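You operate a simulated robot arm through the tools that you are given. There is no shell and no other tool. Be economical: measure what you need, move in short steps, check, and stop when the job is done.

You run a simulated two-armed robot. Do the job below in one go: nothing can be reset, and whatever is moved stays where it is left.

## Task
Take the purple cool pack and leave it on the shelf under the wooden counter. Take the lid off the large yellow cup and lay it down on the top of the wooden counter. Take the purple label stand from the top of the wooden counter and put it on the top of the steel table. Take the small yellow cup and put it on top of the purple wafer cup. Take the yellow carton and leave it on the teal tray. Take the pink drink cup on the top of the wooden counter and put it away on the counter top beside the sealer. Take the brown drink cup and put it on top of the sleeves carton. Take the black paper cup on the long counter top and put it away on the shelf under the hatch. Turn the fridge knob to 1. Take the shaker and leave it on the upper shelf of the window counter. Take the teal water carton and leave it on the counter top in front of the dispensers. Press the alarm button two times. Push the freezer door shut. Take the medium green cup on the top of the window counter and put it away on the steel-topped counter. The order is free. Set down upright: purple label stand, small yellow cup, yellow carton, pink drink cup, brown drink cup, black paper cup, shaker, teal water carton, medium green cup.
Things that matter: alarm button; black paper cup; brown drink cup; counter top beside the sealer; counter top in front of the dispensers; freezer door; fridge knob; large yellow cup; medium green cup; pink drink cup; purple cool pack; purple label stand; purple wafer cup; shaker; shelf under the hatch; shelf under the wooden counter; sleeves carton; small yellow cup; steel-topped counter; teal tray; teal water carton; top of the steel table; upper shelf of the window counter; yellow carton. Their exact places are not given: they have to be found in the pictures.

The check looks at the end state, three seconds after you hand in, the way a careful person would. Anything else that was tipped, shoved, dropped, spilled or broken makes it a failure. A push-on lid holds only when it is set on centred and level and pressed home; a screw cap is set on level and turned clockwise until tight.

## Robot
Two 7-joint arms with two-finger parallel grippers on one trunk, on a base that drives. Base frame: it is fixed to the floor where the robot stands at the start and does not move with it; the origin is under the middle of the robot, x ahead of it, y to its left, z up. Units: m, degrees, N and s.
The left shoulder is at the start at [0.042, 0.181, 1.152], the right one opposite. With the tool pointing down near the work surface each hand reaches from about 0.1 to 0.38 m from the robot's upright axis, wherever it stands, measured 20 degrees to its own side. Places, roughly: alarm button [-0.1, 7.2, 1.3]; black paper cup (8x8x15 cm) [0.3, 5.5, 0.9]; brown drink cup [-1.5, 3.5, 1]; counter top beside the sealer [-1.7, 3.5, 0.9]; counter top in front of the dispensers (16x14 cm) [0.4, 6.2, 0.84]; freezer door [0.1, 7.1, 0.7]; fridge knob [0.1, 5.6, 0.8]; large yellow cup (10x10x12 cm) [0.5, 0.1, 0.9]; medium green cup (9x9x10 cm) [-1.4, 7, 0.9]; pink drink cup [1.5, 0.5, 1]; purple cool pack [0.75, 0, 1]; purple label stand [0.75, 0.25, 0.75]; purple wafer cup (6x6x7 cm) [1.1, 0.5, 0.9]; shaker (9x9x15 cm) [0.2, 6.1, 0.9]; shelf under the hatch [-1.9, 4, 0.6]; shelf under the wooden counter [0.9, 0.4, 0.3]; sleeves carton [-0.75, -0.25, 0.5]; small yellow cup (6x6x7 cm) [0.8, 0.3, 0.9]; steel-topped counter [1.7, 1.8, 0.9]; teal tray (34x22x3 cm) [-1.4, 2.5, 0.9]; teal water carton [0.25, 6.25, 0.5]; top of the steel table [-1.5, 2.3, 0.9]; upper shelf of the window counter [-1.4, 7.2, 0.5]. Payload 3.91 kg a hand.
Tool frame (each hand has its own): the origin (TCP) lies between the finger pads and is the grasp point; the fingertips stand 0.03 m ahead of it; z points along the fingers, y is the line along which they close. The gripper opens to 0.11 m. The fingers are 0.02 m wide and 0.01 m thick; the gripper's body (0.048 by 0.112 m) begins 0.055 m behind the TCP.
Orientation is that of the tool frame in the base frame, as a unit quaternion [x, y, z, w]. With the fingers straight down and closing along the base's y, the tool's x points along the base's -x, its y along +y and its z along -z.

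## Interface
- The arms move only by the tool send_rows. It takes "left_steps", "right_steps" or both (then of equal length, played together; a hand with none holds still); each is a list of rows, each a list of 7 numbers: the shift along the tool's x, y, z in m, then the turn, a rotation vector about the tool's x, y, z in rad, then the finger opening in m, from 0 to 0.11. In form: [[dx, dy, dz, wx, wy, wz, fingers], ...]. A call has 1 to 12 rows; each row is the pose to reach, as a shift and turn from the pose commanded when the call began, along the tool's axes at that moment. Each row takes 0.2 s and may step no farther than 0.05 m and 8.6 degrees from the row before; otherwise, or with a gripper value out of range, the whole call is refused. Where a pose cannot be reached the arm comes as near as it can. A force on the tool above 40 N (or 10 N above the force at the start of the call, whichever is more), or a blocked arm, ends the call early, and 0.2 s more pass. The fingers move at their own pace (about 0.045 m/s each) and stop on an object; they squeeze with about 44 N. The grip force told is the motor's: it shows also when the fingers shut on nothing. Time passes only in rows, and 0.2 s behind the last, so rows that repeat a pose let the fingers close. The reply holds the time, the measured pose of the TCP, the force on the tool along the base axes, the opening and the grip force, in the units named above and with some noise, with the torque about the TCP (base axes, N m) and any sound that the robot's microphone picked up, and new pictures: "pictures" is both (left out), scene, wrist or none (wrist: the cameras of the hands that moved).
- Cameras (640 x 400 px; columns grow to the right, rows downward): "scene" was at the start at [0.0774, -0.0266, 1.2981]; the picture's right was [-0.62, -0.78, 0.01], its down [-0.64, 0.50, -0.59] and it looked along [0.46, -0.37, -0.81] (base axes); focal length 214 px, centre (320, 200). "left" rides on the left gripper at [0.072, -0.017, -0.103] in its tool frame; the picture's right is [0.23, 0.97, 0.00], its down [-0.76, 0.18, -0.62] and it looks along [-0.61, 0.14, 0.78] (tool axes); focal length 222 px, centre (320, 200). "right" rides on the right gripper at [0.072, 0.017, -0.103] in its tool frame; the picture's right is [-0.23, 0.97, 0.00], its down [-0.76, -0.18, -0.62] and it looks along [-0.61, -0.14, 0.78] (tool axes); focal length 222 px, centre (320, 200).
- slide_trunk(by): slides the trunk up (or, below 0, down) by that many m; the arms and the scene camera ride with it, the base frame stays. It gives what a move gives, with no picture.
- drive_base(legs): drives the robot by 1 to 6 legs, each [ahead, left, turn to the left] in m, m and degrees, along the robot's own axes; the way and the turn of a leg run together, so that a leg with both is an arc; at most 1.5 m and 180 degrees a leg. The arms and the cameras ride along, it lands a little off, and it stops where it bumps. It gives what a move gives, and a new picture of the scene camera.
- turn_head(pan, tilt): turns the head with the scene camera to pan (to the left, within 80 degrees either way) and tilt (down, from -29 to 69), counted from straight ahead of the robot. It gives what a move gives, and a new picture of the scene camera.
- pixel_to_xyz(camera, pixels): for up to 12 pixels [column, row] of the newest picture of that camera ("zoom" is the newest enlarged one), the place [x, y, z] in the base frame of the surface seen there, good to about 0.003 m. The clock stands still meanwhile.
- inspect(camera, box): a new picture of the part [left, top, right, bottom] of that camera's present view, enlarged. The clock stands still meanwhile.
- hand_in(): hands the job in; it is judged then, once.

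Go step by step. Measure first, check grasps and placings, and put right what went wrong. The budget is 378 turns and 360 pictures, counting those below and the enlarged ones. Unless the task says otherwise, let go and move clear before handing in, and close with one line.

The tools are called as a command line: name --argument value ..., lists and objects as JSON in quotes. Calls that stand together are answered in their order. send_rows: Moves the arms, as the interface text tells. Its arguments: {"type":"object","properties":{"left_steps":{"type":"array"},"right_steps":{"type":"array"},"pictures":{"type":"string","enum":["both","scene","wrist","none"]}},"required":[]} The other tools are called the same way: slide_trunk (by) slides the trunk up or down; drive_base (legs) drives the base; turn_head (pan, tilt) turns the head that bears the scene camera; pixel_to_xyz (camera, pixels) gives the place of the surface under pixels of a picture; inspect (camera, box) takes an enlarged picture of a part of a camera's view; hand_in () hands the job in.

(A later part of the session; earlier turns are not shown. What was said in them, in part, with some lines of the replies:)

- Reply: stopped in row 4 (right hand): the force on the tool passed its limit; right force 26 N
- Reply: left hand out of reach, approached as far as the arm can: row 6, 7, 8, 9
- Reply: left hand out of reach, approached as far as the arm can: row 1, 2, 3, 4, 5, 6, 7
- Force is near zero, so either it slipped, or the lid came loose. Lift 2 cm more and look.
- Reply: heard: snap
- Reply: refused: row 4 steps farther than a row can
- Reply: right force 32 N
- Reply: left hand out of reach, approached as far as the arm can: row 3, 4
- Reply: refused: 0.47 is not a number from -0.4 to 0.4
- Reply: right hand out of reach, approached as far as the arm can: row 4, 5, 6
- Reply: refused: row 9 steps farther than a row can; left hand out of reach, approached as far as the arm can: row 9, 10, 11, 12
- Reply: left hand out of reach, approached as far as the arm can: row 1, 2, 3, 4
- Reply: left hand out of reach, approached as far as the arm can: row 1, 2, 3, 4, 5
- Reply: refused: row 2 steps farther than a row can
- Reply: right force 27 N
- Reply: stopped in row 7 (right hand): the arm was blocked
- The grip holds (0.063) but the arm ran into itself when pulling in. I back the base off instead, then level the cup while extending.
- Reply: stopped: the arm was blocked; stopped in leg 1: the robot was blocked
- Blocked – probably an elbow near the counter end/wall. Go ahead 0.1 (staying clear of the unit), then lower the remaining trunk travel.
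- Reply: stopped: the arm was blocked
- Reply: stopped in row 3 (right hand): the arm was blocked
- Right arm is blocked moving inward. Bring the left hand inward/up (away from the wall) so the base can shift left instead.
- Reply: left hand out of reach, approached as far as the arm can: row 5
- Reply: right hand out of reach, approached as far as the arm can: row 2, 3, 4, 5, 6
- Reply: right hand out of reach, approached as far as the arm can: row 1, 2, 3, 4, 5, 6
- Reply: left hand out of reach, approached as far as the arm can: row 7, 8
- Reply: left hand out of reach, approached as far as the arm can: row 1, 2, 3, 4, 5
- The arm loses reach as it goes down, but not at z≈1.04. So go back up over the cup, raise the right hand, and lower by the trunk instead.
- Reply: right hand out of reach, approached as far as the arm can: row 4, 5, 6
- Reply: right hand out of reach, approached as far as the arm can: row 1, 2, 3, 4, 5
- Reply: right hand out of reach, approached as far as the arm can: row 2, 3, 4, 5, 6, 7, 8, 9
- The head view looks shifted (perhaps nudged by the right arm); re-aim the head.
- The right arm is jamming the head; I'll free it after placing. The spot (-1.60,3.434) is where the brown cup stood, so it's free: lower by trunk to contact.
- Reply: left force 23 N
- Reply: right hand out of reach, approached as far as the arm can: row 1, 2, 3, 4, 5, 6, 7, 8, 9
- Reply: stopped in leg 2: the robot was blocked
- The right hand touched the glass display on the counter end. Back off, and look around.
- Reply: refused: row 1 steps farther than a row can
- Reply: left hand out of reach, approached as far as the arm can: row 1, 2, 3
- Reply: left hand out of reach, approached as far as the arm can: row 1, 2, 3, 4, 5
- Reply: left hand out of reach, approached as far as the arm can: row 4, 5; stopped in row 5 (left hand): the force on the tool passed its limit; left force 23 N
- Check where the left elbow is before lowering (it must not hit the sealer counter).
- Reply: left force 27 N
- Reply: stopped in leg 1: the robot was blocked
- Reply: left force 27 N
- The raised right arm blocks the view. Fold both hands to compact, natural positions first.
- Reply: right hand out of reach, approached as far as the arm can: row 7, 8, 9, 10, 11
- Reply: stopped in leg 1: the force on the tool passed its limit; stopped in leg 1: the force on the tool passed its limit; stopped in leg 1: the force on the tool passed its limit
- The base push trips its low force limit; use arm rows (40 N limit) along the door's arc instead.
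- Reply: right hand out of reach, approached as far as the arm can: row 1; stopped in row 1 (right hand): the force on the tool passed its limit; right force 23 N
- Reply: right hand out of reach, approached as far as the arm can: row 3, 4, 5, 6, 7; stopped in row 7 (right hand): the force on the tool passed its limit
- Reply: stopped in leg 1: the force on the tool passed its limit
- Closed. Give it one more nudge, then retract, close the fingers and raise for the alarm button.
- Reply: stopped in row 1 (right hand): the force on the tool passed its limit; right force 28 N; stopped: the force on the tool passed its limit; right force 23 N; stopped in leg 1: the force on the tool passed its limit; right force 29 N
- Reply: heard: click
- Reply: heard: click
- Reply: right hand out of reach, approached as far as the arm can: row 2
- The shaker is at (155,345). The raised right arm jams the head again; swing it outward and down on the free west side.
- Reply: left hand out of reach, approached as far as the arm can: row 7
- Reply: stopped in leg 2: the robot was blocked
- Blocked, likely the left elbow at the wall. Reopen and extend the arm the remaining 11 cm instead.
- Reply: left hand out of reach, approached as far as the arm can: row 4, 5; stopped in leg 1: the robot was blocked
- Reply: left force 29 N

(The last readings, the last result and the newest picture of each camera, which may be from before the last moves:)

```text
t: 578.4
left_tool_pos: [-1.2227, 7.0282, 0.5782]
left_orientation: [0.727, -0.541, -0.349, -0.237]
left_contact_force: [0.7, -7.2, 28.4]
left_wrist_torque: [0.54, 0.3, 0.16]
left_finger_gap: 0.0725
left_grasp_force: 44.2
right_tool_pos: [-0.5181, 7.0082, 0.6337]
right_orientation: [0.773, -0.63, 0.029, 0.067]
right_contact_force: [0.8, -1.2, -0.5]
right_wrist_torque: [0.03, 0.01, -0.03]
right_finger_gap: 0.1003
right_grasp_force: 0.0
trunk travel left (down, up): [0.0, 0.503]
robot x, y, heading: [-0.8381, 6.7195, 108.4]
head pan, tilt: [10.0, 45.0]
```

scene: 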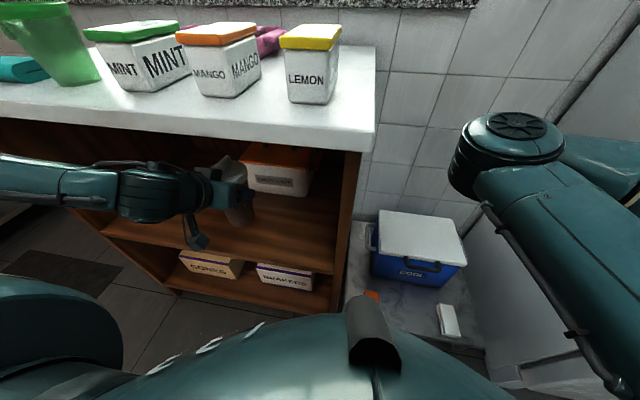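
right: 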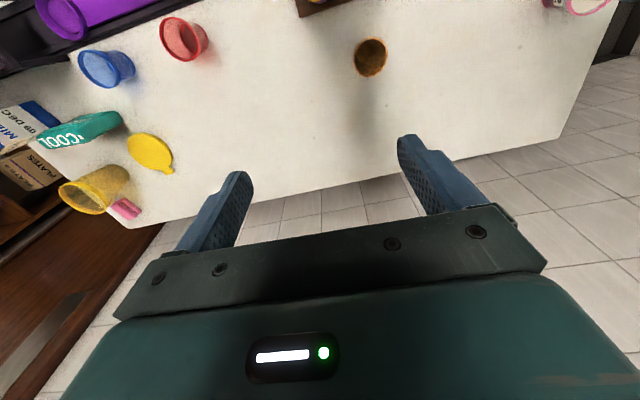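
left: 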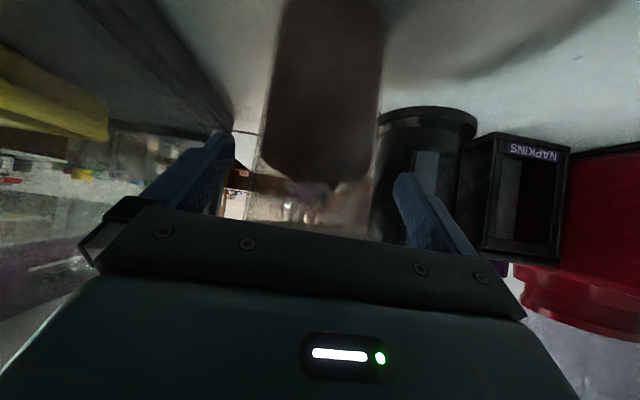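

Seated (28 N). Ease, open, and back straight out.

send_rows --left_steps '[[-0.003, 0, -0.0026, 0, 0, 0, 0.05], [-0.003, 0, -0.0026, 0, 0, 0, 0.09], [-0.003, 0, -0.0026, 0, 0, 0, 0.11], [-0.003, 0, -0.0026, 0, 0, 0, 0.11]]' --pictures "none"

drive_base --legs '[[-0.28, 0, 0]]'

```text
t: 579.4
left_tool_pos: [-1.2235, 7.028, 0.5778]
left_orientation: [0.729, -0.543, -0.344, -0.234]
left_contact_force: [-0.8, -0.7, -0.4]
left_wrist_torque: [0.04, 0.01, -0.01]
left_finger_gap: 0.11
left_grasp_force: 0.0
right_tool_pos: [-0.5184, 7.0085, 0.6341]
right_orientation: [0.772, -0.631, 0.031, 0.068]
right_contact_force: [0.4, -0.3, 0.5]
right_wrist_torque: [-0.01, -0.02, -0.02]
right_finger_gap: 0.0999
right_grasp_force: 0.0
trunk travel left (down, up): [0.0, 0.503]
robot x, y, heading: [-0.8331, 6.7181, 108.1]
head pan, tilt: [10.0, 45.0]
```

```text
t: 581.4
left_tool_pos: [-1.1369, 6.762, 0.5776]
left_orientation: [0.731, -0.542, -0.344, -0.233]
left_contact_force: [0.3, -0.1, 0.5]
left_wrist_torque: [0.0, 0.0, -0.01]
left_finger_gap: 0.1102
left_grasp_force: 0.1
right_tool_pos: [-0.4325, 6.7464, 0.6324]
right_orientation: [0.773, -0.63, 0.031, 0.068]
right_contact_force: [0.4, 0.6, 0.7]
right_wrist_torque: [0.0, -0.01, 0.02]
right_finger_gap: 0.1002
right_grasp_force: 0.2
trunk travel left (down, up): [0.0, 0.503]
robot x, y, heading: [-0.7455, 6.4559, 108.4]
head pan, tilt: [10.0, 45.0]
```

scene: 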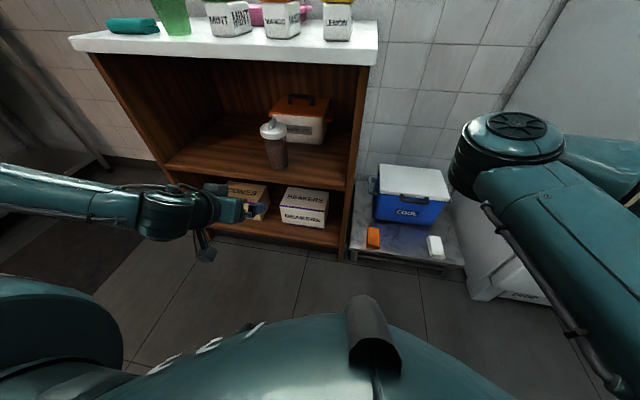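

Shaker placed upright. Turn around here and go east (low trunk) to view the water carton on the bench shelf.

drive_base --legs '[[0, 0.15, 0], [0, 0, -90], [0, 0, -91], [-0.1, 0, 0], [0, 0.75, 0]]'

```text
t: 594.9
left_tool_pos: [0.1687, 6.3832, 0.5781]
left_orientation: [0.558, 0.718, -0.241, 0.339]
left_contact_force: [0.3, -0.2, 0.4]
left_wrist_torque: [0.01, 0.02, 0.0]
left_finger_gap: 0.11
left_grasp_force: 0.0
right_tool_pos: [-0.5346, 6.4301, 0.6345]
right_orientation: [0.645, 0.76, 0.068, -0.03]
right_contact_force: [-0.8, 0.0, 0.3]
right_wrist_torque: [0.0, -0.02, 0.05]
right_finger_gap: 0.1001
right_grasp_force: 0.1
trunk travel left (down, up): [0.0, 0.503]
robot x, y, heading: [-0.2035, 6.708, -74.3]
head pan, tilt: [10.0, 45.0]
```

scene: 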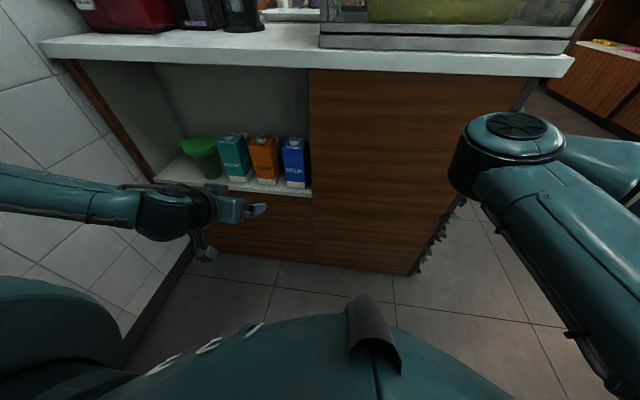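

Good view. Zoom and measure the cartons.

inspect --camera "scene" --box '[150, 110, 330, 220]'

pixel_to_xyz --camera "scene" --pixels '[[232, 138], [235, 150], [224, 165], [250, 165], [237, 175], [258, 165], [263, 140], [208, 160], [265, 188], [240, 186], [290, 190], [234, 134]]'

```text
3.56 times, centred on (240, 165) of scene
```

zoom: 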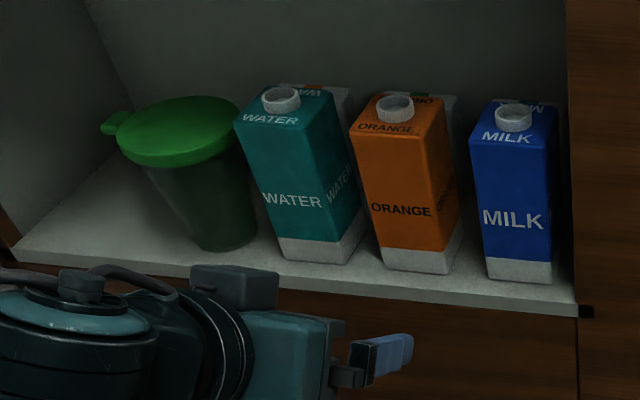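

```text
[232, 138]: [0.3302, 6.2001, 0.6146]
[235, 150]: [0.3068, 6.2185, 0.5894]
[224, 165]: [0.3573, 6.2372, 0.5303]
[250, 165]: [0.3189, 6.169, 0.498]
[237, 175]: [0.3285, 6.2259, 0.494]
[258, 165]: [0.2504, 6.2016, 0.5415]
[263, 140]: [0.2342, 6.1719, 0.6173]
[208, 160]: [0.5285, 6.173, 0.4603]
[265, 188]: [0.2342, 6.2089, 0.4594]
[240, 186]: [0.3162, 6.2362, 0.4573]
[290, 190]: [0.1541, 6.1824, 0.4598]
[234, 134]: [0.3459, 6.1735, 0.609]
```

Carton gap to the orange one is ~4 cm, to the bowl ~1–2 cm low down: a front grasp at 40° works. First stretch the right arm sideways so its elbow won't hit the bench, and query the bowl's edge.

send_rows --right_steps '[[0.01, -0.04, 0, 0, 0, 0, 0.1], [0.03, -0.08, 0, 0, 0, 0, 0.1], [0.05, -0.12, 0, 0, 0, 0, 0.1], [0.07, -0.16, 0, 0, 0, 0, 0.1], [0.09, -0.2, 0, 0, 0, 0, 0.1], [0.1, -0.24, 0, 0, 0, 0, 0.1], [0.11, -0.28, 0, 0, 0, 0, 0.1], [0.12, -0.32, 0, 0, 0, 0, 0.1]]' --pictures "none"

pixel_to_xyz --camera "scene" --pixels '[[220, 160], [221, 168], [216, 152], [222, 175], [210, 145], [226, 155], [228, 172], [244, 172], [253, 175], [256, 150]]'

```text
t: 596.7
left_tool_pos: [0.1692, 6.3836, 0.577]
left_orientation: [0.557, 0.718, -0.241, 0.34]
left_contact_force: [0.3, -0.5, -0.5]
left_wrist_torque: [-0.03, 0.03, -0.02]
left_finger_gap: 0.1101
left_grasp_force: 0.0
right_tool_pos: [-0.872, 6.4995, 0.6301]
right_orientation: [0.647, 0.759, 0.069, -0.03]
right_contact_force: [0.3, -0.5, 0.6]
right_wrist_torque: [-0.03, 0.02, -0.03]
right_finger_gap: 0.1001
right_grasp_force: 0.1
trunk travel left (down, up): [0.0, 0.503]
robot x, y, heading: [-0.2052, 6.7086, -74.1]
head pan, tilt: [10.0, 45.0]
```

```text
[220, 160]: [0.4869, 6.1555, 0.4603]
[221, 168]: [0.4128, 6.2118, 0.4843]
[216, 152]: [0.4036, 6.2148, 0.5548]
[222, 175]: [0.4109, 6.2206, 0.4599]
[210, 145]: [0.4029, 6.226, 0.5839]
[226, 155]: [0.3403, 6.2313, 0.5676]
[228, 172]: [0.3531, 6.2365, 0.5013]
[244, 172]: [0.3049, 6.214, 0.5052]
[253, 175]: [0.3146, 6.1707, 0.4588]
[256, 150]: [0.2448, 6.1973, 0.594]
```

Gaps of ~4 cm on both sides. Lower the left hand 4.5 cm, then align and drive onto the carton.

send_rows --left_steps '[[0.017, 0, 0.0147, 0, 0, 0, 0.1], [0.034, 0, 0.0294, 0, 0, 0, 0.1]]' --pictures "none"

drive_base --legs '[[0, 0.111, 0], [0.13, 0, 0]]'

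inspect --camera "left" --box '[160, 20, 480, 220]'

```text
t: 597.3
left_tool_pos: [0.1693, 6.3842, 0.5328]
left_orientation: [0.557, 0.718, -0.241, 0.34]
left_contact_force: [-0.3, 0.5, 0.1]
left_wrist_torque: [0.0, 0.04, 0.0]
left_finger_gap: 0.1
left_grasp_force: 0.0
right_tool_pos: [-0.871, 6.4987, 0.6289]
right_orientation: [0.646, 0.76, 0.068, -0.03]
right_contact_force: [0.8, -0.5, 0.3]
right_wrist_torque: [-0.03, 0.01, -0.02]
right_finger_gap: 0.0999
right_grasp_force: 0.2
trunk travel left (down, up): [0.0, 0.503]
robot x, y, heading: [-0.2053, 6.705, -74.0]
head pan, tilt: [10.0, 45.0]
```

```text
t: 599.4
left_tool_pos: [0.3135, 6.291, 0.5338]
left_orientation: [0.557, 0.719, -0.241, 0.339]
left_contact_force: [0.5, 0.0, -0.4]
left_wrist_torque: [-0.04, 0.01, -0.03]
left_finger_gap: 0.1001
left_grasp_force: 0.0
right_tool_pos: [-0.7267, 6.4027, 0.6288]
right_orientation: [0.646, 0.76, 0.069, -0.03]
right_contact_force: [0.1, -0.2, -0.8]
right_wrist_torque: [0.0, 0.0, -0.01]
right_finger_gap: 0.0998
right_grasp_force: 0.0
trunk travel left (down, up): [0.0, 0.503]
robot x, y, heading: [-0.0578, 6.6114, -73.7]
head pan, tilt: [10.0, 45.0]
```

scene: 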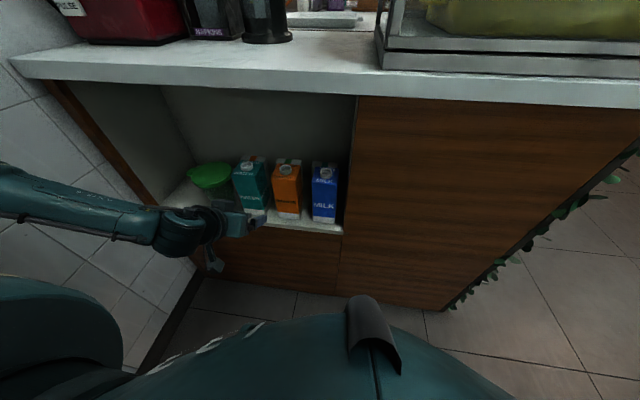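

```text
2.00 times, centred on (320, 120) of left
```

zoom: 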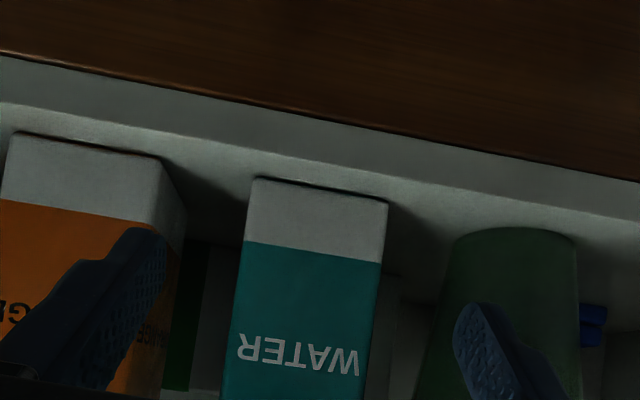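

Carton is centred; gaps are ~2.4 cm, so narrow the opening to 0.075 and drive the last 7.7 cm, then grip.

send_rows --left_steps '[[0, 0, 0, 0, 0, 0, 0.075], [0, 0, 0, 0, 0, 0, 0.075]]' --pictures "none"

drive_base --legs '[[0.077, 0, 0]]'

send_rows --left_steps '[[0, 0, 0, 0, 0, 0, 0.04], [0, 0, 0, 0, 0, 0, 0.04], [0, 0, 0, 0, 0, 0, 0.04]]' --pictures "wrist"

```text
t: 600.0
left_tool_pos: [0.3141, 6.2912, 0.5323]
left_orientation: [0.556, 0.719, -0.241, 0.34]
left_contact_force: [0.1, 0.4, -0.2]
left_wrist_torque: [0.01, 0.03, -0.03]
left_finger_gap: 0.0752
left_grasp_force: 0.0
right_tool_pos: [-0.7258, 6.4044, 0.6297]
right_orientation: [0.645, 0.76, 0.069, -0.03]
right_contact_force: [0.1, 0.2, 0.0]
right_wrist_torque: [0.01, 0.02, -0.01]
right_finger_gap: 0.1002
right_grasp_force: 0.0
trunk travel left (down, up): [0.0, 0.503]
robot x, y, heading: [-0.059, 6.6122, -74.0]
head pan, tilt: [10.0, 45.0]
```

```text
t: 601.0
left_tool_pos: [0.3352, 6.2149, 0.533]
left_orientation: [0.557, 0.719, -0.24, 0.339]
left_contact_force: [0.2, 0.6, -1.0]
left_wrist_torque: [-0.01, 0.0, 0.05]
left_finger_gap: 0.0749
left_grasp_force: 0.0
right_tool_pos: [-0.7035, 6.3271, 0.6289]
right_orientation: [0.646, 0.76, 0.068, -0.03]
right_contact_force: [-0.3, 0.7, -0.1]
right_wrist_torque: [-0.03, 0.02, 0.03]
right_finger_gap: 0.1001
right_grasp_force: 0.1
trunk travel left (down, up): [0.0, 0.503]
robot x, y, heading: [-0.0382, 6.5376, -73.7]
head pan, tilt: [10.0, 45.0]
```

scene: 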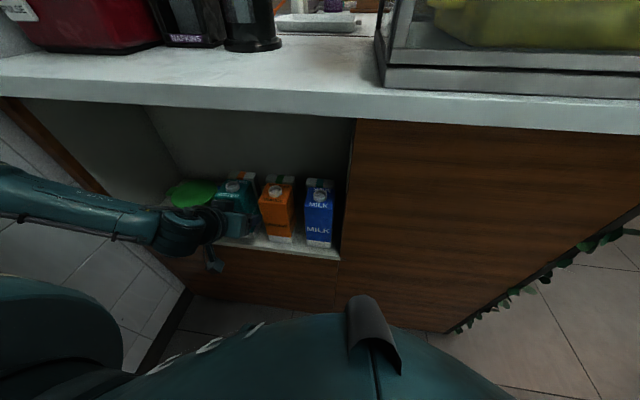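

```text
t: 601.9
left_tool_pos: [0.3355, 6.2151, 0.5332]
left_orientation: [0.556, 0.719, -0.241, 0.339]
left_contact_force: [0.6, 1.1, -1.2]
left_wrist_torque: [-0.02, -0.11, 0.03]
left_finger_gap: 0.0645
left_grasp_force: 43.6
right_tool_pos: [-0.7043, 6.3289, 0.6293]
right_orientation: [0.646, 0.759, 0.069, -0.03]
right_contact_force: [0.6, 0.4, 0.6]
right_wrist_torque: [-0.02, 0.02, 0.05]
right_finger_gap: 0.1
right_grasp_force: 0.2
trunk travel left (down, up): [0.0, 0.503]
robot x, y, heading: [-0.0363, 6.5372, -73.8]
head pan, tilt: [10.0, 45.0]
```

left: 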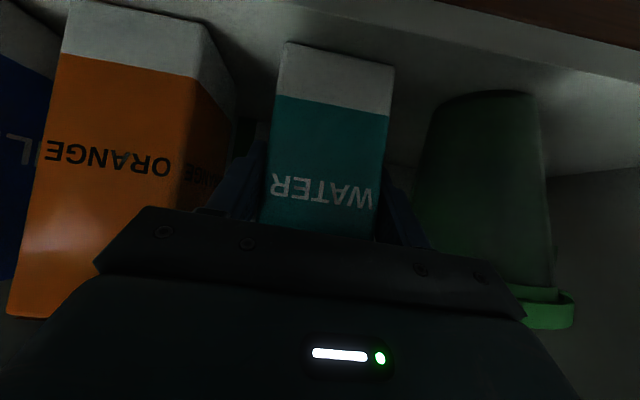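

Gripped (0.0645). Lift 2 cm, back out, then raise to bench height.

slide_trunk --by 0.02

drive_base --legs '[[-0.2, 0, 0]]'

slide_trunk --by 0.4

slide_trunk --by 0.03

drive_base --legs '[[0, 0.054, 0], [0.12, 0, 0]]'

```text
t: 602.5
left_tool_pos: [0.3356, 6.2148, 0.5518]
left_orientation: [0.557, 0.719, -0.24, 0.339]
left_contact_force: [0.6, 0.0, -3.6]
left_wrist_torque: [0.03, 0.06, -0.03]
left_finger_gap: 0.0645
left_grasp_force: 44.5
right_tool_pos: [-0.7028, 6.3285, 0.6489]
right_orientation: [0.646, 0.759, 0.07, -0.029]
right_contact_force: [0.5, -0.2, -0.3]
right_wrist_torque: [-0.01, 0.01, 0.0]
right_finger_gap: 0.0999
right_grasp_force: 0.0
trunk travel left (down, up): [-0.02, 0.483]
robot x, y, heading: [-0.0366, 6.5358, -74.0]
head pan, tilt: [10.0, 45.0]
```

```text
t: 604.1
left_tool_pos: [0.2804, 6.4085, 0.5533]
left_orientation: [0.556, 0.719, -0.24, 0.34]
left_contact_force: [-0.1, -0.2, -3.2]
left_wrist_torque: [0.03, 0.03, -0.01]
left_finger_gap: 0.0642
left_grasp_force: 43.7
right_tool_pos: [-0.7605, 6.5214, 0.649]
right_orientation: [0.645, 0.76, 0.068, -0.03]
right_contact_force: [-1.0, 0.6, 0.5]
right_wrist_torque: [0.01, 0.03, 0.03]
right_finger_gap: 0.0999
right_grasp_force: 0.1
trunk travel left (down, up): [-0.02, 0.483]
robot x, y, heading: [-0.0975, 6.732, -73.8]
head pan, tilt: [10.0, 45.0]
```

scene: 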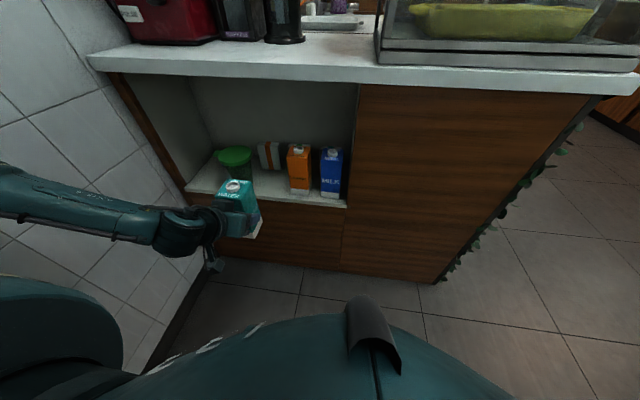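

```text
t: 608.0
left_tool_pos: [0.2795, 6.4082, 0.953]
left_orientation: [0.556, 0.719, -0.24, 0.339]
left_contact_force: [-0.6, 0.0, -3.3]
left_wrist_torque: [0.03, 0.03, 0.0]
left_finger_gap: 0.0642
left_grasp_force: 44.0
right_tool_pos: [-0.76, 6.5204, 1.0498]
right_orientation: [0.646, 0.76, 0.069, -0.029]
right_contact_force: [-0.7, -0.1, -0.4]
right_wrist_torque: [0.04, 0.03, -0.01]
right_finger_gap: 0.1
right_grasp_force: 0.0
trunk travel left (down, up): [-0.42, 0.083]
robot x, y, heading: [-0.0931, 6.7342, -73.7]
head pan, tilt: [10.0, 45.0]
```

```text
t: 608.7
left_tool_pos: [0.2805, 6.4082, 0.9833]
left_orientation: [0.556, 0.719, -0.241, 0.339]
left_contact_force: [-0.2, 0.6, -4.3]
left_wrist_torque: [0.06, -0.02, 0.0]
left_finger_gap: 0.0643
left_grasp_force: 43.8
right_tool_pos: [-0.7612, 6.52, 1.0794]
right_orientation: [0.645, 0.76, 0.069, -0.03]
right_contact_force: [-1.0, 0.1, -0.1]
right_wrist_torque: [-0.03, 0.0, -0.01]
right_finger_gap: 0.1
right_grasp_force: 0.1
trunk travel left (down, up): [-0.45, 0.053]
robot x, y, heading: [-0.0939, 6.7321, -73.8]
head pan, tilt: [10.0, 45.0]
```

```text
t: 609.8
left_tool_pos: [0.3125, 6.4229, 0.985]
left_orientation: [0.563, 0.717, -0.234, 0.339]
left_contact_force: [0.5, -0.7, -3.3]
left_wrist_torque: [0.06, 0.02, 0.01]
left_finger_gap: 0.0642
left_grasp_force: 44.5
right_tool_pos: [-0.7273, 6.5376, 1.0698]
right_orientation: [0.646, 0.759, 0.075, -0.025]
right_contact_force: [0.3, -0.2, -0.2]
right_wrist_torque: [0.04, -0.01, 0.01]
right_finger_gap: 0.1002
right_grasp_force: 0.1
trunk travel left (down, up): [-0.45, 0.053]
robot x, y, heading: [-0.0481, 6.7452, -74.2]
head pan, tilt: [10.0, 45.0]
stopped in leg 1: the robot was blocked; the commanded pose is now the measured one
```

scene: 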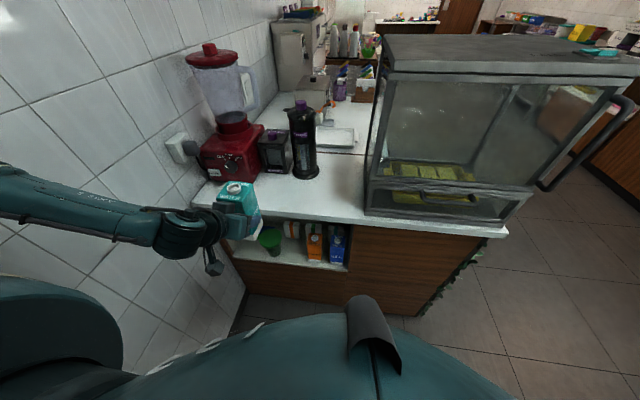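

The left elbow touches the wall; ease right 1 cm and go straight ahead 0.21.

drive_base --legs '[[0, -0.01, 0], [0.212, 0, 0]]'

```text
t: 611.8
left_tool_pos: [0.374, 6.2217, 0.9804]
left_orientation: [0.558, 0.72, -0.238, 0.336]
left_contact_force: [0.8, 0.5, -3.7]
left_wrist_torque: [0.04, 0.05, 0.0]
left_finger_gap: 0.0642
left_grasp_force: 44.5
right_tool_pos: [-0.6643, 6.3327, 1.0765]
right_orientation: [0.645, 0.76, 0.069, -0.029]
right_contact_force: [-0.4, 0.6, -0.1]
right_wrist_torque: [0.0, -0.03, 0.0]
right_finger_gap: 0.1001
right_grasp_force: 0.1
trunk travel left (down, up): [-0.45, 0.053]
robot x, y, heading: [0.0042, 6.5408, -73.7]
head pan, tilt: [10.0, 45.0]
```

scene: 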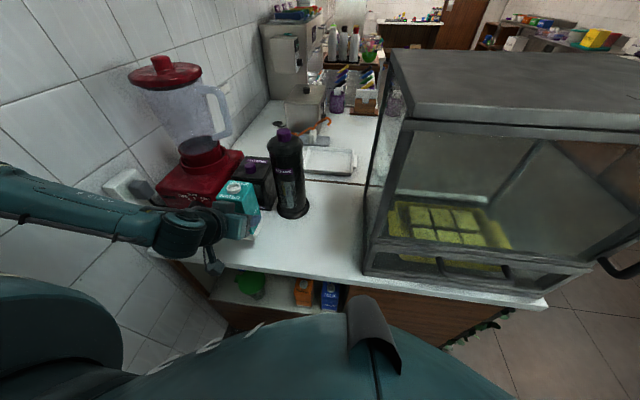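

Positioned in front of the dispensers. Lower by trunk to contact.

slide_trunk --by -0.05

slide_trunk --by -0.006

slide_trunk --by -0.004

```text
t: 612.7
left_tool_pos: [0.3738, 6.2221, 0.9295]
left_orientation: [0.559, 0.72, -0.239, 0.336]
left_contact_force: [-0.2, 0.0, -3.6]
left_wrist_torque: [0.05, -0.03, -0.02]
left_finger_gap: 0.0643
left_grasp_force: 43.6
right_tool_pos: [-0.6653, 6.3336, 1.0267]
right_orientation: [0.645, 0.76, 0.069, -0.029]
right_contact_force: [-0.3, 0.5, 0.4]
right_wrist_torque: [-0.01, -0.02, 0.02]
right_finger_gap: 0.1002
right_grasp_force: 0.1
trunk travel left (down, up): [-0.4, 0.103]
robot x, y, heading: [0.0043, 6.5452, -73.8]
head pan, tilt: [10.0, 45.0]
```

```text
t: 613.3
left_tool_pos: [0.3742, 6.2239, 0.9236]
left_orientation: [0.559, 0.72, -0.239, 0.336]
left_contact_force: [-0.1, -0.7, -3.3]
left_wrist_torque: [0.05, 0.02, 0.02]
left_finger_gap: 0.064
left_grasp_force: 43.5
right_tool_pos: [-0.6646, 6.3326, 1.0219]
right_orientation: [0.645, 0.76, 0.07, -0.029]
right_contact_force: [-0.4, 0.3, 1.1]
right_wrist_torque: [0.01, 0.02, -0.03]
right_finger_gap: 0.1001
right_grasp_force: 0.1
trunk travel left (down, up): [-0.394, 0.109]
robot x, y, heading: [0.001, 6.5463, -73.7]
head pan, tilt: [10.0, 45.0]
```

```text
t: 613.8
left_tool_pos: [0.3734, 6.2223, 0.9228]
left_orientation: [0.558, 0.718, -0.241, 0.339]
left_contact_force: [2.2, 5.2, 15.2]
left_wrist_torque: [-0.62, 0.21, 0.04]
left_finger_gap: 0.0639
left_grasp_force: 44.3
right_tool_pos: [-0.6654, 6.3343, 1.0172]
right_orientation: [0.645, 0.76, 0.069, -0.029]
right_contact_force: [0.3, 0.2, 0.2]
right_wrist_torque: [-0.01, -0.01, 0.03]
right_finger_gap: 0.0998
right_grasp_force: 0.0
trunk travel left (down, up): [-0.39, 0.113]
robot x, y, heading: [-0.0007, 6.5435, -73.9]
head pan, tilt: [10.0, 45.0]
```

Contact. Ease 3 mm, open and back away.

slide_trunk --by 0.002

send_rows --left_steps '[[0, 0, 0, 0, 0, 0, 0.08], [0, 0, 0, 0, 0, 0, 0.1], [0, 0, 0, 0, 0, 0, 0.1]]' --pictures "none"

drive_base --legs '[[-0.17, 0, 0]]'

```text
t: 614.3
left_tool_pos: [0.373, 6.2236, 0.9234]
left_orientation: [0.56, 0.719, -0.24, 0.336]
left_contact_force: [-1.2, -5.4, 10.0]
left_wrist_torque: [-0.97, 0.29, 0.04]
left_finger_gap: 0.0641
left_grasp_force: 44.0
right_tool_pos: [-0.6655, 6.333, 1.0187]
right_orientation: [0.645, 0.76, 0.069, -0.029]
right_contact_force: [-0.5, 0.2, -0.8]
right_wrist_torque: [-0.03, -0.03, 0.02]
right_finger_gap: 0.1
right_grasp_force: 0.1
trunk travel left (down, up): [-0.392, 0.111]
robot x, y, heading: [0.0011, 6.5394, -73.4]
head pan, tilt: [10.0, 45.0]
```

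```text
t: 615.1
left_tool_pos: [0.3737, 6.2224, 0.9234]
left_orientation: [0.558, 0.72, -0.238, 0.336]
left_contact_force: [0.1, 0.6, -0.8]
left_wrist_torque: [-0.04, 0.0, 0.02]
left_finger_gap: 0.0998
left_grasp_force: 0.0
right_tool_pos: [-0.6645, 6.3341, 1.0199]
right_orientation: [0.646, 0.76, 0.069, -0.029]
right_contact_force: [1.0, 0.0, -0.2]
right_wrist_torque: [-0.03, -0.03, 0.04]
right_finger_gap: 0.1
right_grasp_force: 0.0
trunk travel left (down, up): [-0.392, 0.111]
robot x, y, heading: [0.0024, 6.5454, -73.7]
head pan, tilt: [10.0, 45.0]
```

```text
t: 616.6
left_tool_pos: [0.3239, 6.3819, 0.9228]
left_orientation: [0.559, 0.72, -0.236, 0.337]
left_contact_force: [-0.1, 0.2, 0.7]
left_wrist_torque: [0.0, 0.01, 0.01]
left_finger_gap: 0.1001
left_grasp_force: 0.0
right_tool_pos: [-0.7156, 6.4911, 1.0162]
right_orientation: [0.645, 0.76, 0.072, -0.029]
right_contact_force: [-0.1, 0.3, -0.1]
right_wrist_torque: [0.03, 0.02, 0.06]
right_finger_gap: 0.0999
right_grasp_force: 0.0
trunk travel left (down, up): [-0.392, 0.111]
robot x, y, heading: [-0.0486, 6.7052, -73.8]
head pan, tilt: [10.0, 45.0]
```

scene: 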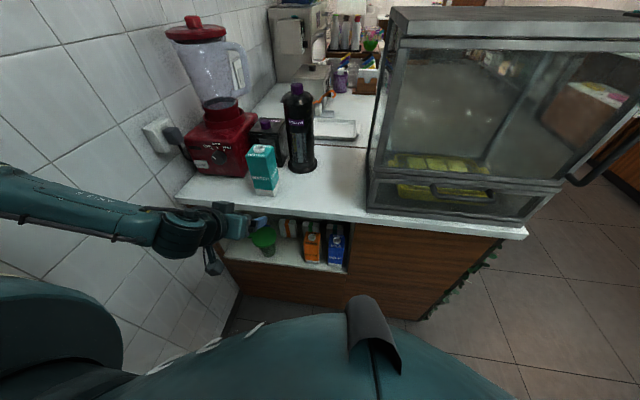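

Water carton stands upright in place. Last: the green cup. Fold the right arm and go back to the window counter.

send_rows --right_steps '[[-0.015, 0.04, 0, 0, 0, 0, 0.1], [-0.03, 0.08, 0, 0, 0, 0, 0.1], [-0.045, 0.12, 0, 0, 0, 0, 0.1], [-0.06, 0.16, 0, 0, 0, 0, 0.1], [-0.075, 0.2, 0, 0, 0, 0, 0.1], [-0.09, 0.24, 0, 0, 0, 0, 0.1], [-0.1, 0.28, 0, 0, 0, 0, 0.1]]' --pictures "none"

drive_base --legs '[[0, -0.85, 0], [0, 0, 90], [0, 0, 90.5]]'

```text
t: 618.2
left_tool_pos: [0.3237, 6.3826, 0.9232]
left_orientation: [0.56, 0.719, -0.237, 0.336]
left_contact_force: [-0.1, -0.2, 0.2]
left_wrist_torque: [-0.02, 0.0, 0.0]
left_finger_gap: 0.0999
left_grasp_force: 0.0
right_tool_pos: [-0.4212, 6.4378, 1.0232]
right_orientation: [0.645, 0.76, 0.071, -0.028]
right_contact_force: [0.4, 0.1, 0.3]
right_wrist_torque: [0.0, -0.01, 0.01]
right_finger_gap: 0.1003
right_grasp_force: 0.0
trunk travel left (down, up): [-0.392, 0.111]
robot x, y, heading: [-0.0474, 6.7018, -73.9]
head pan, tilt: [10.0, 45.0]
```

```text
t: 630.3
left_tool_pos: [-1.2303, 6.7911, 0.9221]
left_orientation: [0.719, -0.559, -0.336, -0.24]
left_contact_force: [-0.3, -0.2, -1.1]
left_wrist_torque: [-0.01, 0.01, 0.0]
left_finger_gap: 0.1
left_grasp_force: 0.0
right_tool_pos: [-0.4844, 6.7308, 1.0265]
right_orientation: [0.759, -0.647, 0.03, 0.068]
right_contact_force: [0.4, 0.0, -0.4]
right_wrist_torque: [0.01, -0.01, 0.01]
right_finger_gap: 0.0999
right_grasp_force: 0.0
trunk travel left (down, up): [-0.392, 0.111]
robot x, y, heading: [-0.8529, 6.4669, 106.2]
head pan, tilt: [10.0, 45.0]
```

scene: 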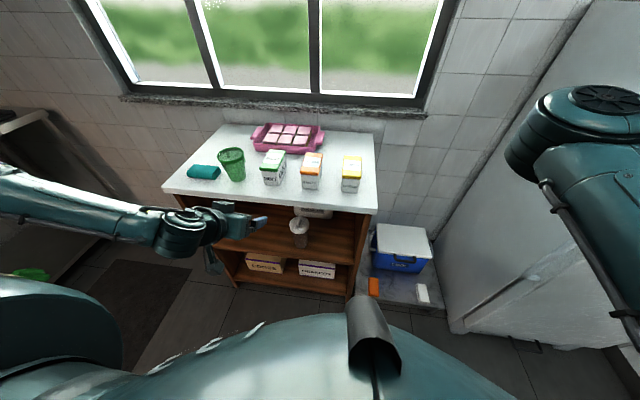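

Drive the left hand onto the green cup (left 0.133, ahead 0.229) and grip.

drive_base --legs '[[0, 0.133, 0], [0.15, 0, 0]]'

inspect --camera "left" --box '[0, 0, 640, 400]'

```text
t: 632.5
left_tool_pos: [-1.398, 6.8929, 0.9216]
left_orientation: [0.72, -0.558, -0.335, -0.239]
left_contact_force: [0.1, 0.6, 0.0]
left_wrist_torque: [0.01, 0.0, -0.01]
left_finger_gap: 0.1002
left_grasp_force: 0.0
right_tool_pos: [-0.6524, 6.836, 1.0257]
right_orientation: [0.761, -0.645, 0.029, 0.068]
right_contact_force: [-0.7, -0.1, -0.2]
right_wrist_torque: [-0.02, 0.02, -0.02]
right_finger_gap: 0.0997
right_grasp_force: 0.1
trunk travel left (down, up): [-0.392, 0.111]
robot x, y, heading: [-1.0285, 6.5726, 106.7]
head pan, tilt: [10.0, 45.0]
```

scene: 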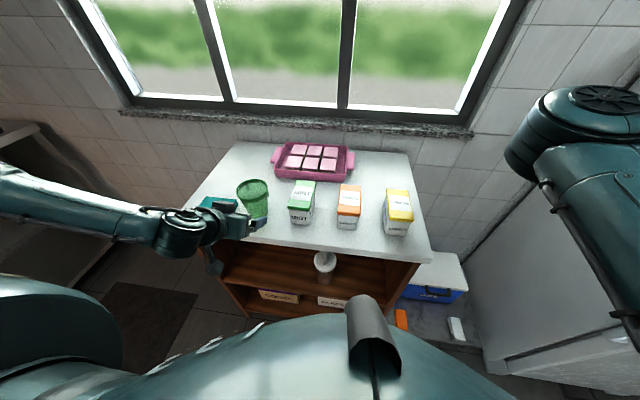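

```text
1.00 times, centred on (320, 200) of left
```

zoom: 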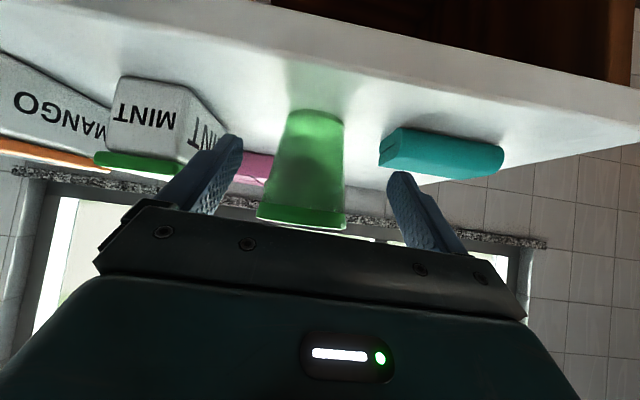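

Aligned. Drive 8.5 cm, grip, and lift.

drive_base --legs '[[0.084, 0, 0]]'

send_rows --left_steps '[[0, 0, 0, 0, 0, 0, 0.05], [0, 0, 0, 0, 0, 0, 0.05], [0, 0, 0, 0, 0, 0, 0.05]]' --pictures "none"

slide_trunk --by 0.11

```text
t: 633.6
left_tool_pos: [-1.4228, 6.9748, 0.9213]
left_orientation: [0.72, -0.559, -0.334, -0.239]
left_contact_force: [0.0, 1.1, -0.3]
left_wrist_torque: [-0.02, -0.01, 0.01]
left_finger_gap: 0.1002
left_grasp_force: 0.0
right_tool_pos: [-0.6773, 6.9159, 1.0256]
right_orientation: [0.76, -0.646, 0.03, 0.069]
right_contact_force: [0.8, 0.2, -0.2]
right_wrist_torque: [-0.02, -0.02, -0.01]
right_finger_gap: 0.0999
right_grasp_force: 0.0
trunk travel left (down, up): [-0.392, 0.111]
robot x, y, heading: [-1.0465, 6.6515, 106.1]
head pan, tilt: [10.0, 45.0]
```

scene: 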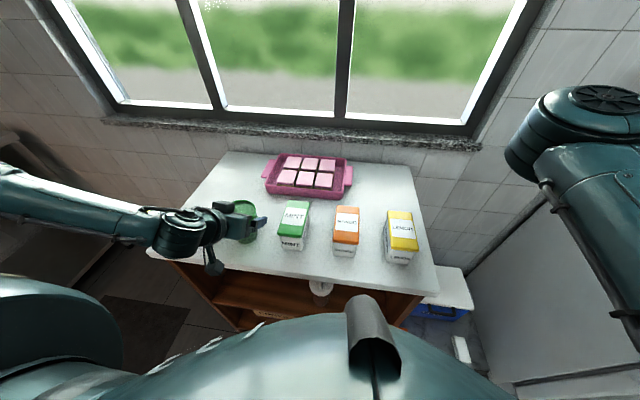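

```text
t: 634.4
left_tool_pos: [-1.4208, 6.9737, 0.9226]
left_orientation: [0.719, -0.56, -0.334, -0.24]
left_contact_force: [1.3, 0.5, 0.2]
left_wrist_torque: [-0.04, 0.01, 0.02]
left_finger_gap: 0.077
left_grasp_force: 44.0
right_tool_pos: [-0.6756, 6.9171, 1.0263]
right_orientation: [0.759, -0.646, 0.03, 0.068]
right_contact_force: [0.1, 0.7, 0.0]
right_wrist_torque: [0.0, 0.01, -0.03]
right_finger_gap: 0.0999
right_grasp_force: 0.0
trunk travel left (down, up): [-0.392, 0.111]
robot x, y, heading: [-1.0453, 6.6534, 106.4]
head pan, tilt: [10.0, 45.0]
```

```text
t: 635.9
left_tool_pos: [-1.4206, 6.9743, 1.032]
left_orientation: [0.72, -0.559, -0.335, -0.239]
left_contact_force: [-1.0, -0.2, -0.1]
left_wrist_torque: [0.0, 0.0, 0.02]
left_finger_gap: 0.0768
left_grasp_force: 44.2
right_tool_pos: [-0.6768, 6.9169, 1.1356]
right_orientation: [0.759, -0.646, 0.03, 0.069]
right_contact_force: [-0.6, 0.8, -0.7]
right_wrist_torque: [-0.01, -0.03, 0.01]
right_finger_gap: 0.0999
right_grasp_force: 0.2
trunk travel left (down, up): [-0.502, 0.001]
robot x, y, heading: [-1.051, 6.6507, 106.3]
head pan, tilt: [10.0, 45.0]
```

Green cup held (0.077). Drive south through the room toward the steel-topped counter.

drive_base --legs '[[-0.35, 0, 0], [0, 0, 164], [1.5, 0, 0], [0.6, 0, 0], [0, 0, 31.5], [1.5, 0, 0]]'

drive_base --legs '[[1.2, 0, 0], [0, 0, 60]]'

```text
t: 663.5
left_tool_pos: [0.5155, 2.8226, 1.0317]
left_orientation: [0.425, 0.806, -0.178, 0.372]
left_contact_force: [-0.3, -0.2, 0.4]
left_wrist_torque: [0.02, 0.02, 0.03]
left_finger_gap: 0.0762
left_grasp_force: 43.7
right_tool_pos: [-0.2049, 2.6199, 1.1371]
right_orientation: [0.504, 0.861, 0.063, -0.042]
right_contact_force: [0.4, -0.1, 1.0]
right_wrist_torque: [0.03, 0.0, 0.03]
right_finger_gap: 0.1002
right_grasp_force: 0.1
trunk travel left (down, up): [-0.502, 0.001]
robot x, y, heading: [0.0521, 2.9963, -53.5]
head pan, tilt: [10.0, 45.0]
```

scene: 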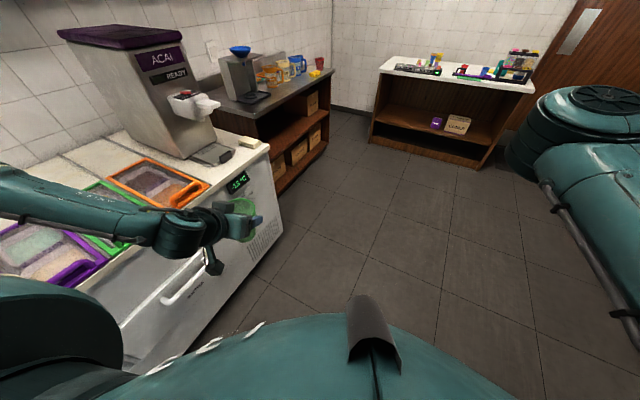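

```text
t: 672.2
left_tool_pos: [1.1394, 2.3171, 1.0316]
left_orientation: [-0.012, 0.912, 0.022, 0.41]
left_contact_force: [0.4, 0.3, -0.2]
left_wrist_torque: [-0.04, -0.03, 0.01]
left_finger_gap: 0.0758
left_grasp_force: 44.3
right_tool_pos: [0.9177, 1.6034, 1.1358]
right_orientation: [0.03, 0.997, 0.035, -0.066]
right_contact_force: [0.3, 0.3, 0.2]
right_wrist_torque: [0.02, 0.01, -0.02]
right_finger_gap: 0.1
right_grasp_force: 0.0
trunk travel left (down, up): [-0.502, 0.001]
robot x, y, heading: [0.7431, 2.0228, 3.4]
head pan, tilt: [10.0, 45.0]
```

scene: 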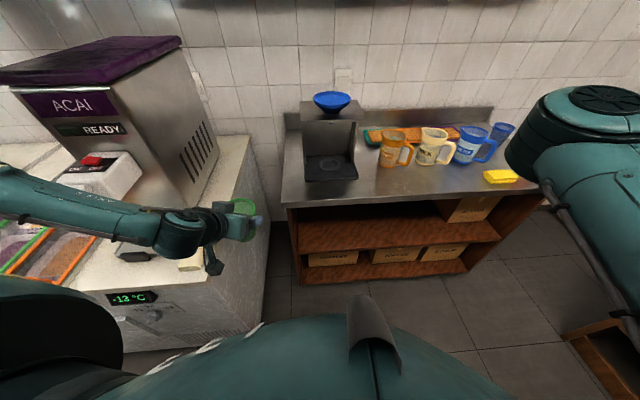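

The steel-topped counter with mugs is ahead. Measure its free top.

pixel_to_xyz --camera "scene" --pixels '[[400, 185], [370, 190], [440, 182], [390, 165], [500, 178], [285, 200], [540, 188], [355, 180], [430, 170], [400, 200]]'

```text
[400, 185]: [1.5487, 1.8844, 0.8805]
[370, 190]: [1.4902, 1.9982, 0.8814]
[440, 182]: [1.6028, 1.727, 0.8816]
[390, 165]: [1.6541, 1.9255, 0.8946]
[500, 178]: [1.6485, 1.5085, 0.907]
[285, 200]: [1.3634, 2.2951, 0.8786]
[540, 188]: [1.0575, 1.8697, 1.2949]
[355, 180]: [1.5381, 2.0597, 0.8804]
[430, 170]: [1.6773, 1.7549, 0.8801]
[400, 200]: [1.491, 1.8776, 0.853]
```

Free strip at ≈(1.575,1.86), z 0.8805. Square up and move there.

drive_base --legs '[[0, 0, 13.6], [0, -0.669, 0], [0.25, 0, 0]]'

```text
t: 678.2
left_tool_pos: [1.4926, 1.8402, 1.032]
left_orientation: [-0.127, 0.903, 0.074, 0.405]
left_contact_force: [-0.3, -0.3, 0.4]
left_wrist_torque: [-0.02, 0.01, -0.04]
left_finger_gap: 0.0755
left_grasp_force: 44.1
right_tool_pos: [1.4565, 1.0937, 1.1362]
right_orientation: [-0.094, 0.993, 0.026, -0.07]
right_contact_force: [1.6, 0.1, -0.2]
right_wrist_torque: [-0.01, -0.01, 0.01]
right_finger_gap: 0.1001
right_grasp_force: 0.0
trunk travel left (down, up): [-0.502, 0.001]
robot x, y, heading: [1.1812, 1.4582, 17.8]
head pan, tilt: [10.0, 45.0]
```

scene: 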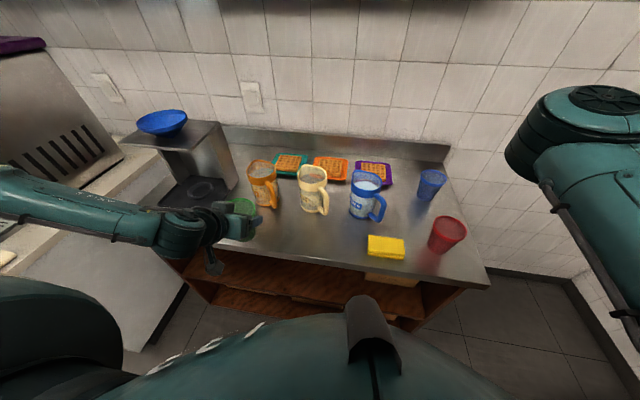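

pixel_to_xyz --camera "scene" --pixels '[[310, 240], [285, 238], [270, 207], [310, 213], [326, 212], [300, 255], [262, 250], [340, 240]]'

```text
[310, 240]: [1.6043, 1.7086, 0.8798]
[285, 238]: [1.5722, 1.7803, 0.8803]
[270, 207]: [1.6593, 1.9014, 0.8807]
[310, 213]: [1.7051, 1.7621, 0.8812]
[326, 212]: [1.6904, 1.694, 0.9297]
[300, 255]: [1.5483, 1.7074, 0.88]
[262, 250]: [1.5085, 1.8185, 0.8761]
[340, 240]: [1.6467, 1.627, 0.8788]
```

Set target (1.605,1.735). Shift right 0.134, ahead 0.065, and lower by trunk.

drive_base --legs '[[0, -0.134, 0], [0.065, 0, 0]]'

slide_trunk --by -0.072

slide_trunk --by -0.006

slide_trunk --by -0.004

```text
t: 680.0
left_tool_pos: [1.5955, 1.7332, 1.0315]
left_orientation: [-0.126, 0.903, 0.073, 0.404]
left_contact_force: [0.7, 0.1, -0.2]
left_wrist_torque: [0.0, -0.02, -0.02]
left_finger_gap: 0.0754
left_grasp_force: 44.1
right_tool_pos: [1.5584, 0.9864, 1.1365]
right_orientation: [-0.094, 0.993, 0.026, -0.07]
right_contact_force: [0.0, 0.2, -0.4]
right_wrist_torque: [-0.05, 0.05, -0.01]
right_finger_gap: 0.1002
right_grasp_force: 0.2
trunk travel left (down, up): [-0.502, 0.001]
robot x, y, heading: [1.2841, 1.35, 17.7]
head pan, tilt: [10.0, 45.0]
```

scene: 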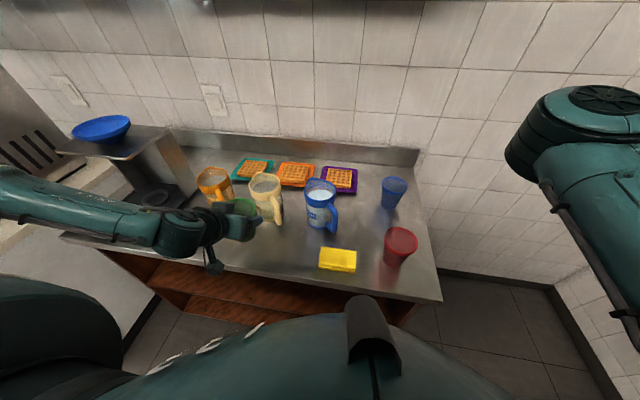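

```text
t: 681.1
left_tool_pos: [1.5947, 1.7322, 0.9602]
left_orientation: [-0.126, 0.902, 0.073, 0.406]
left_contact_force: [0.7, 0.2, -0.4]
left_wrist_torque: [-0.01, 0.0, 0.01]
left_finger_gap: 0.0755
left_grasp_force: 44.1
right_tool_pos: [1.5567, 0.9868, 1.0638]
right_orientation: [-0.093, 0.993, 0.027, -0.069]
right_contact_force: [-0.2, -1.1, 0.8]
right_wrist_torque: [0.0, -0.03, 0.02]
right_finger_gap: 0.1
right_grasp_force: 0.1
trunk travel left (down, up): [-0.43, 0.073]
robot x, y, heading: [1.2863, 1.3476, 17.8]
head pan, tilt: [10.0, 45.0]
```

```text
t: 681.7
left_tool_pos: [1.5952, 1.7322, 0.9539]
left_orientation: [-0.126, 0.903, 0.073, 0.405]
left_contact_force: [0.1, 0.0, 0.3]
left_wrist_torque: [0.0, 0.03, 0.02]
left_finger_gap: 0.0756
left_grasp_force: 44.0
right_tool_pos: [1.5576, 0.9842, 1.0583]
right_orientation: [-0.093, 0.993, 0.027, -0.07]
right_contact_force: [0.0, -0.2, 0.6]
right_wrist_torque: [-0.01, -0.03, -0.01]
right_finger_gap: 0.0999
right_grasp_force: 0.1
trunk travel left (down, up): [-0.424, 0.079]
robot x, y, heading: [1.2843, 1.3485, 17.7]
head pan, tilt: [10.0, 45.0]
```

```text
t: 682.2
left_tool_pos: [1.5948, 1.7326, 0.9499]
left_orientation: [-0.126, 0.902, 0.074, 0.405]
left_contact_force: [0.7, 0.1, 1.3]
left_wrist_torque: [-0.03, -0.06, -0.03]
left_finger_gap: 0.0755
left_grasp_force: 44.0
right_tool_pos: [1.5588, 0.9848, 1.0551]
right_orientation: [-0.094, 0.993, 0.026, -0.07]
right_contact_force: [-0.2, -0.4, 1.2]
right_wrist_torque: [-0.03, 0.03, 0.02]
right_finger_gap: 0.0999
right_grasp_force: 0.0
trunk travel left (down, up): [-0.42, 0.083]
robot x, y, heading: [1.2837, 1.3529, 17.6]
head pan, tilt: [10.0, 45.0]
```

slide_trunk --by -0.004

inspect --camera "left" --box '[160, 40, 480, 240]'

```text
t: 682.8
left_tool_pos: [1.595, 1.7315, 0.9491]
left_orientation: [-0.126, 0.901, 0.075, 0.409]
left_contact_force: [-3.7, 2.0, 22.9]
left_wrist_torque: [-0.29, -0.08, -0.04]
left_finger_gap: 0.0755
left_grasp_force: 43.7
right_tool_pos: [1.5573, 0.985, 1.0504]
right_orientation: [-0.093, 0.993, 0.028, -0.069]
right_contact_force: [-0.3, 0.1, 0.9]
right_wrist_torque: [0.0, -0.01, -0.01]
right_finger_gap: 0.0999
right_grasp_force: 0.0
trunk travel left (down, up): [-0.416, 0.087]
robot x, y, heading: [1.2822, 1.3517, 17.7]
head pan, tilt: [10.0, 45.0]
```

```text
2.00 times, centred on (320, 140) of left
```

zoom: 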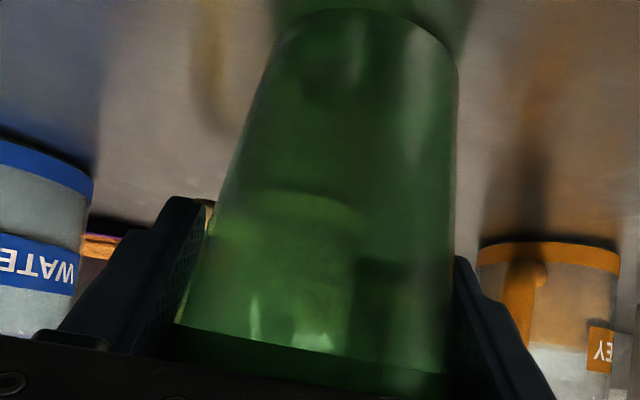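

Firm contact. Ease, open gently, raise a bit and back away.

slide_trunk --by 0.002

send_rows --left_steps '[[0, 0, 0, 0, 0, 0, 0.078], [0, 0, 0, 0, 0, 0, 0.085], [0, 0, 0, 0, 0, 0, 0.095], [0, 0, 0, 0, 0, 0, 0.105], [0, 0, 0, 0, 0, 0, 0.105]]' --pictures "none"

drive_base --legs '[[-0.25, 0, 0]]'

inspect --camera "scene" --box '[180, 130, 400, 290]'

```text
t: 683.3
left_tool_pos: [1.5954, 1.7321, 0.9491]
left_orientation: [-0.126, 0.902, 0.075, 0.407]
left_contact_force: [4.2, 1.0, 17.4]
left_wrist_torque: [-0.19, -0.56, 0.14]
left_finger_gap: 0.0755
left_grasp_force: 44.3
right_tool_pos: [1.5566, 0.9851, 1.0523]
right_orientation: [-0.094, 0.993, 0.027, -0.07]
right_contact_force: [0.2, 0.0, 0.5]
right_wrist_torque: [0.01, 0.01, -0.01]
right_finger_gap: 0.0999
right_grasp_force: 0.1
trunk travel left (down, up): [-0.418, 0.085]
robot x, y, heading: [1.2855, 1.3505, 17.8]
head pan, tilt: [10.0, 45.0]
```

```text
t: 684.5
left_tool_pos: [1.595, 1.7335, 0.9476]
left_orientation: [-0.126, 0.903, 0.072, 0.405]
left_contact_force: [0.5, -0.2, 0.1]
left_wrist_torque: [-0.02, 0.01, -0.03]
left_finger_gap: 0.1051
left_grasp_force: 0.0
right_tool_pos: [1.5583, 0.986, 1.0524]
right_orientation: [-0.093, 0.993, 0.026, -0.069]
right_contact_force: [0.2, -0.2, 0.1]
right_wrist_torque: [0.01, 0.0, 0.01]
right_finger_gap: 0.1
right_grasp_force: 0.1
trunk travel left (down, up): [-0.418, 0.085]
robot x, y, heading: [1.2827, 1.3497, 18.0]
head pan, tilt: [10.0, 45.0]
```

```text
t: 686.3
left_tool_pos: [1.3569, 1.6559, 0.9476]
left_orientation: [-0.125, 0.903, 0.073, 0.406]
left_contact_force: [-0.5, 0.4, 0.8]
left_wrist_torque: [-0.06, -0.02, -0.02]
left_finger_gap: 0.1051
left_grasp_force: 0.0
right_tool_pos: [1.3201, 0.9091, 1.0526]
right_orientation: [-0.092, 0.993, 0.027, -0.07]
right_contact_force: [-0.1, -0.3, 0.0]
right_wrist_torque: [0.02, 0.01, 0.01]
right_finger_gap: 0.0998
right_grasp_force: 0.0
trunk travel left (down, up): [-0.418, 0.085]
robot x, y, heading: [1.045, 1.2775, 17.6]
head pan, tilt: [10.0, 45.0]
```

scene: 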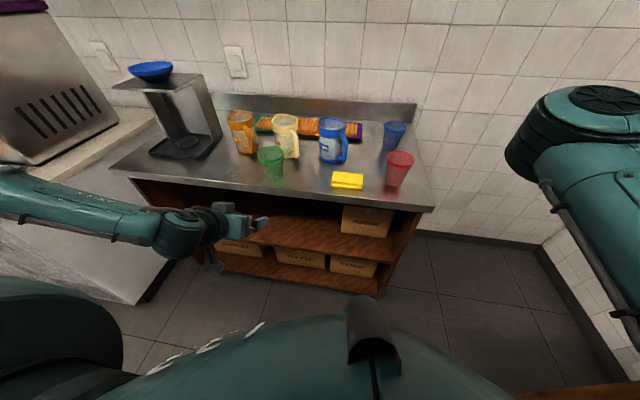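

```text
2.50 times, centred on (290, 210) of scene
```

zoom: 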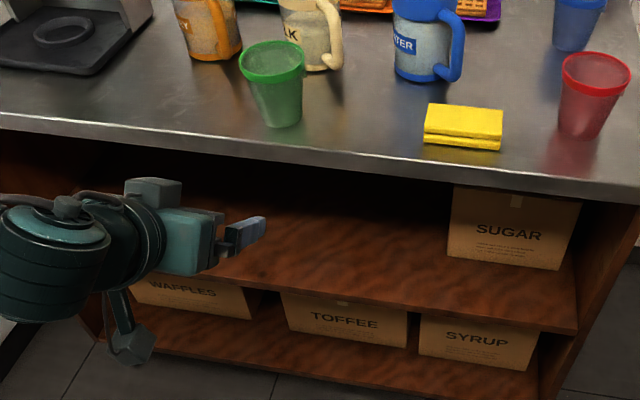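

Green cup stands upright on the steel-topped counter; every task item has been placed, released and the hands are clear. Handing in.

hand_in

```text
The job is handed in.
```

All 14 tasks are done and the job is handed in. I watched every placed item settle from the camera, but I did not go back to recheck the whole room before handing in. The two alarm presses were confirmed only by hearing two clicks. My right hand once brushed the glass display case, with no visible effect.
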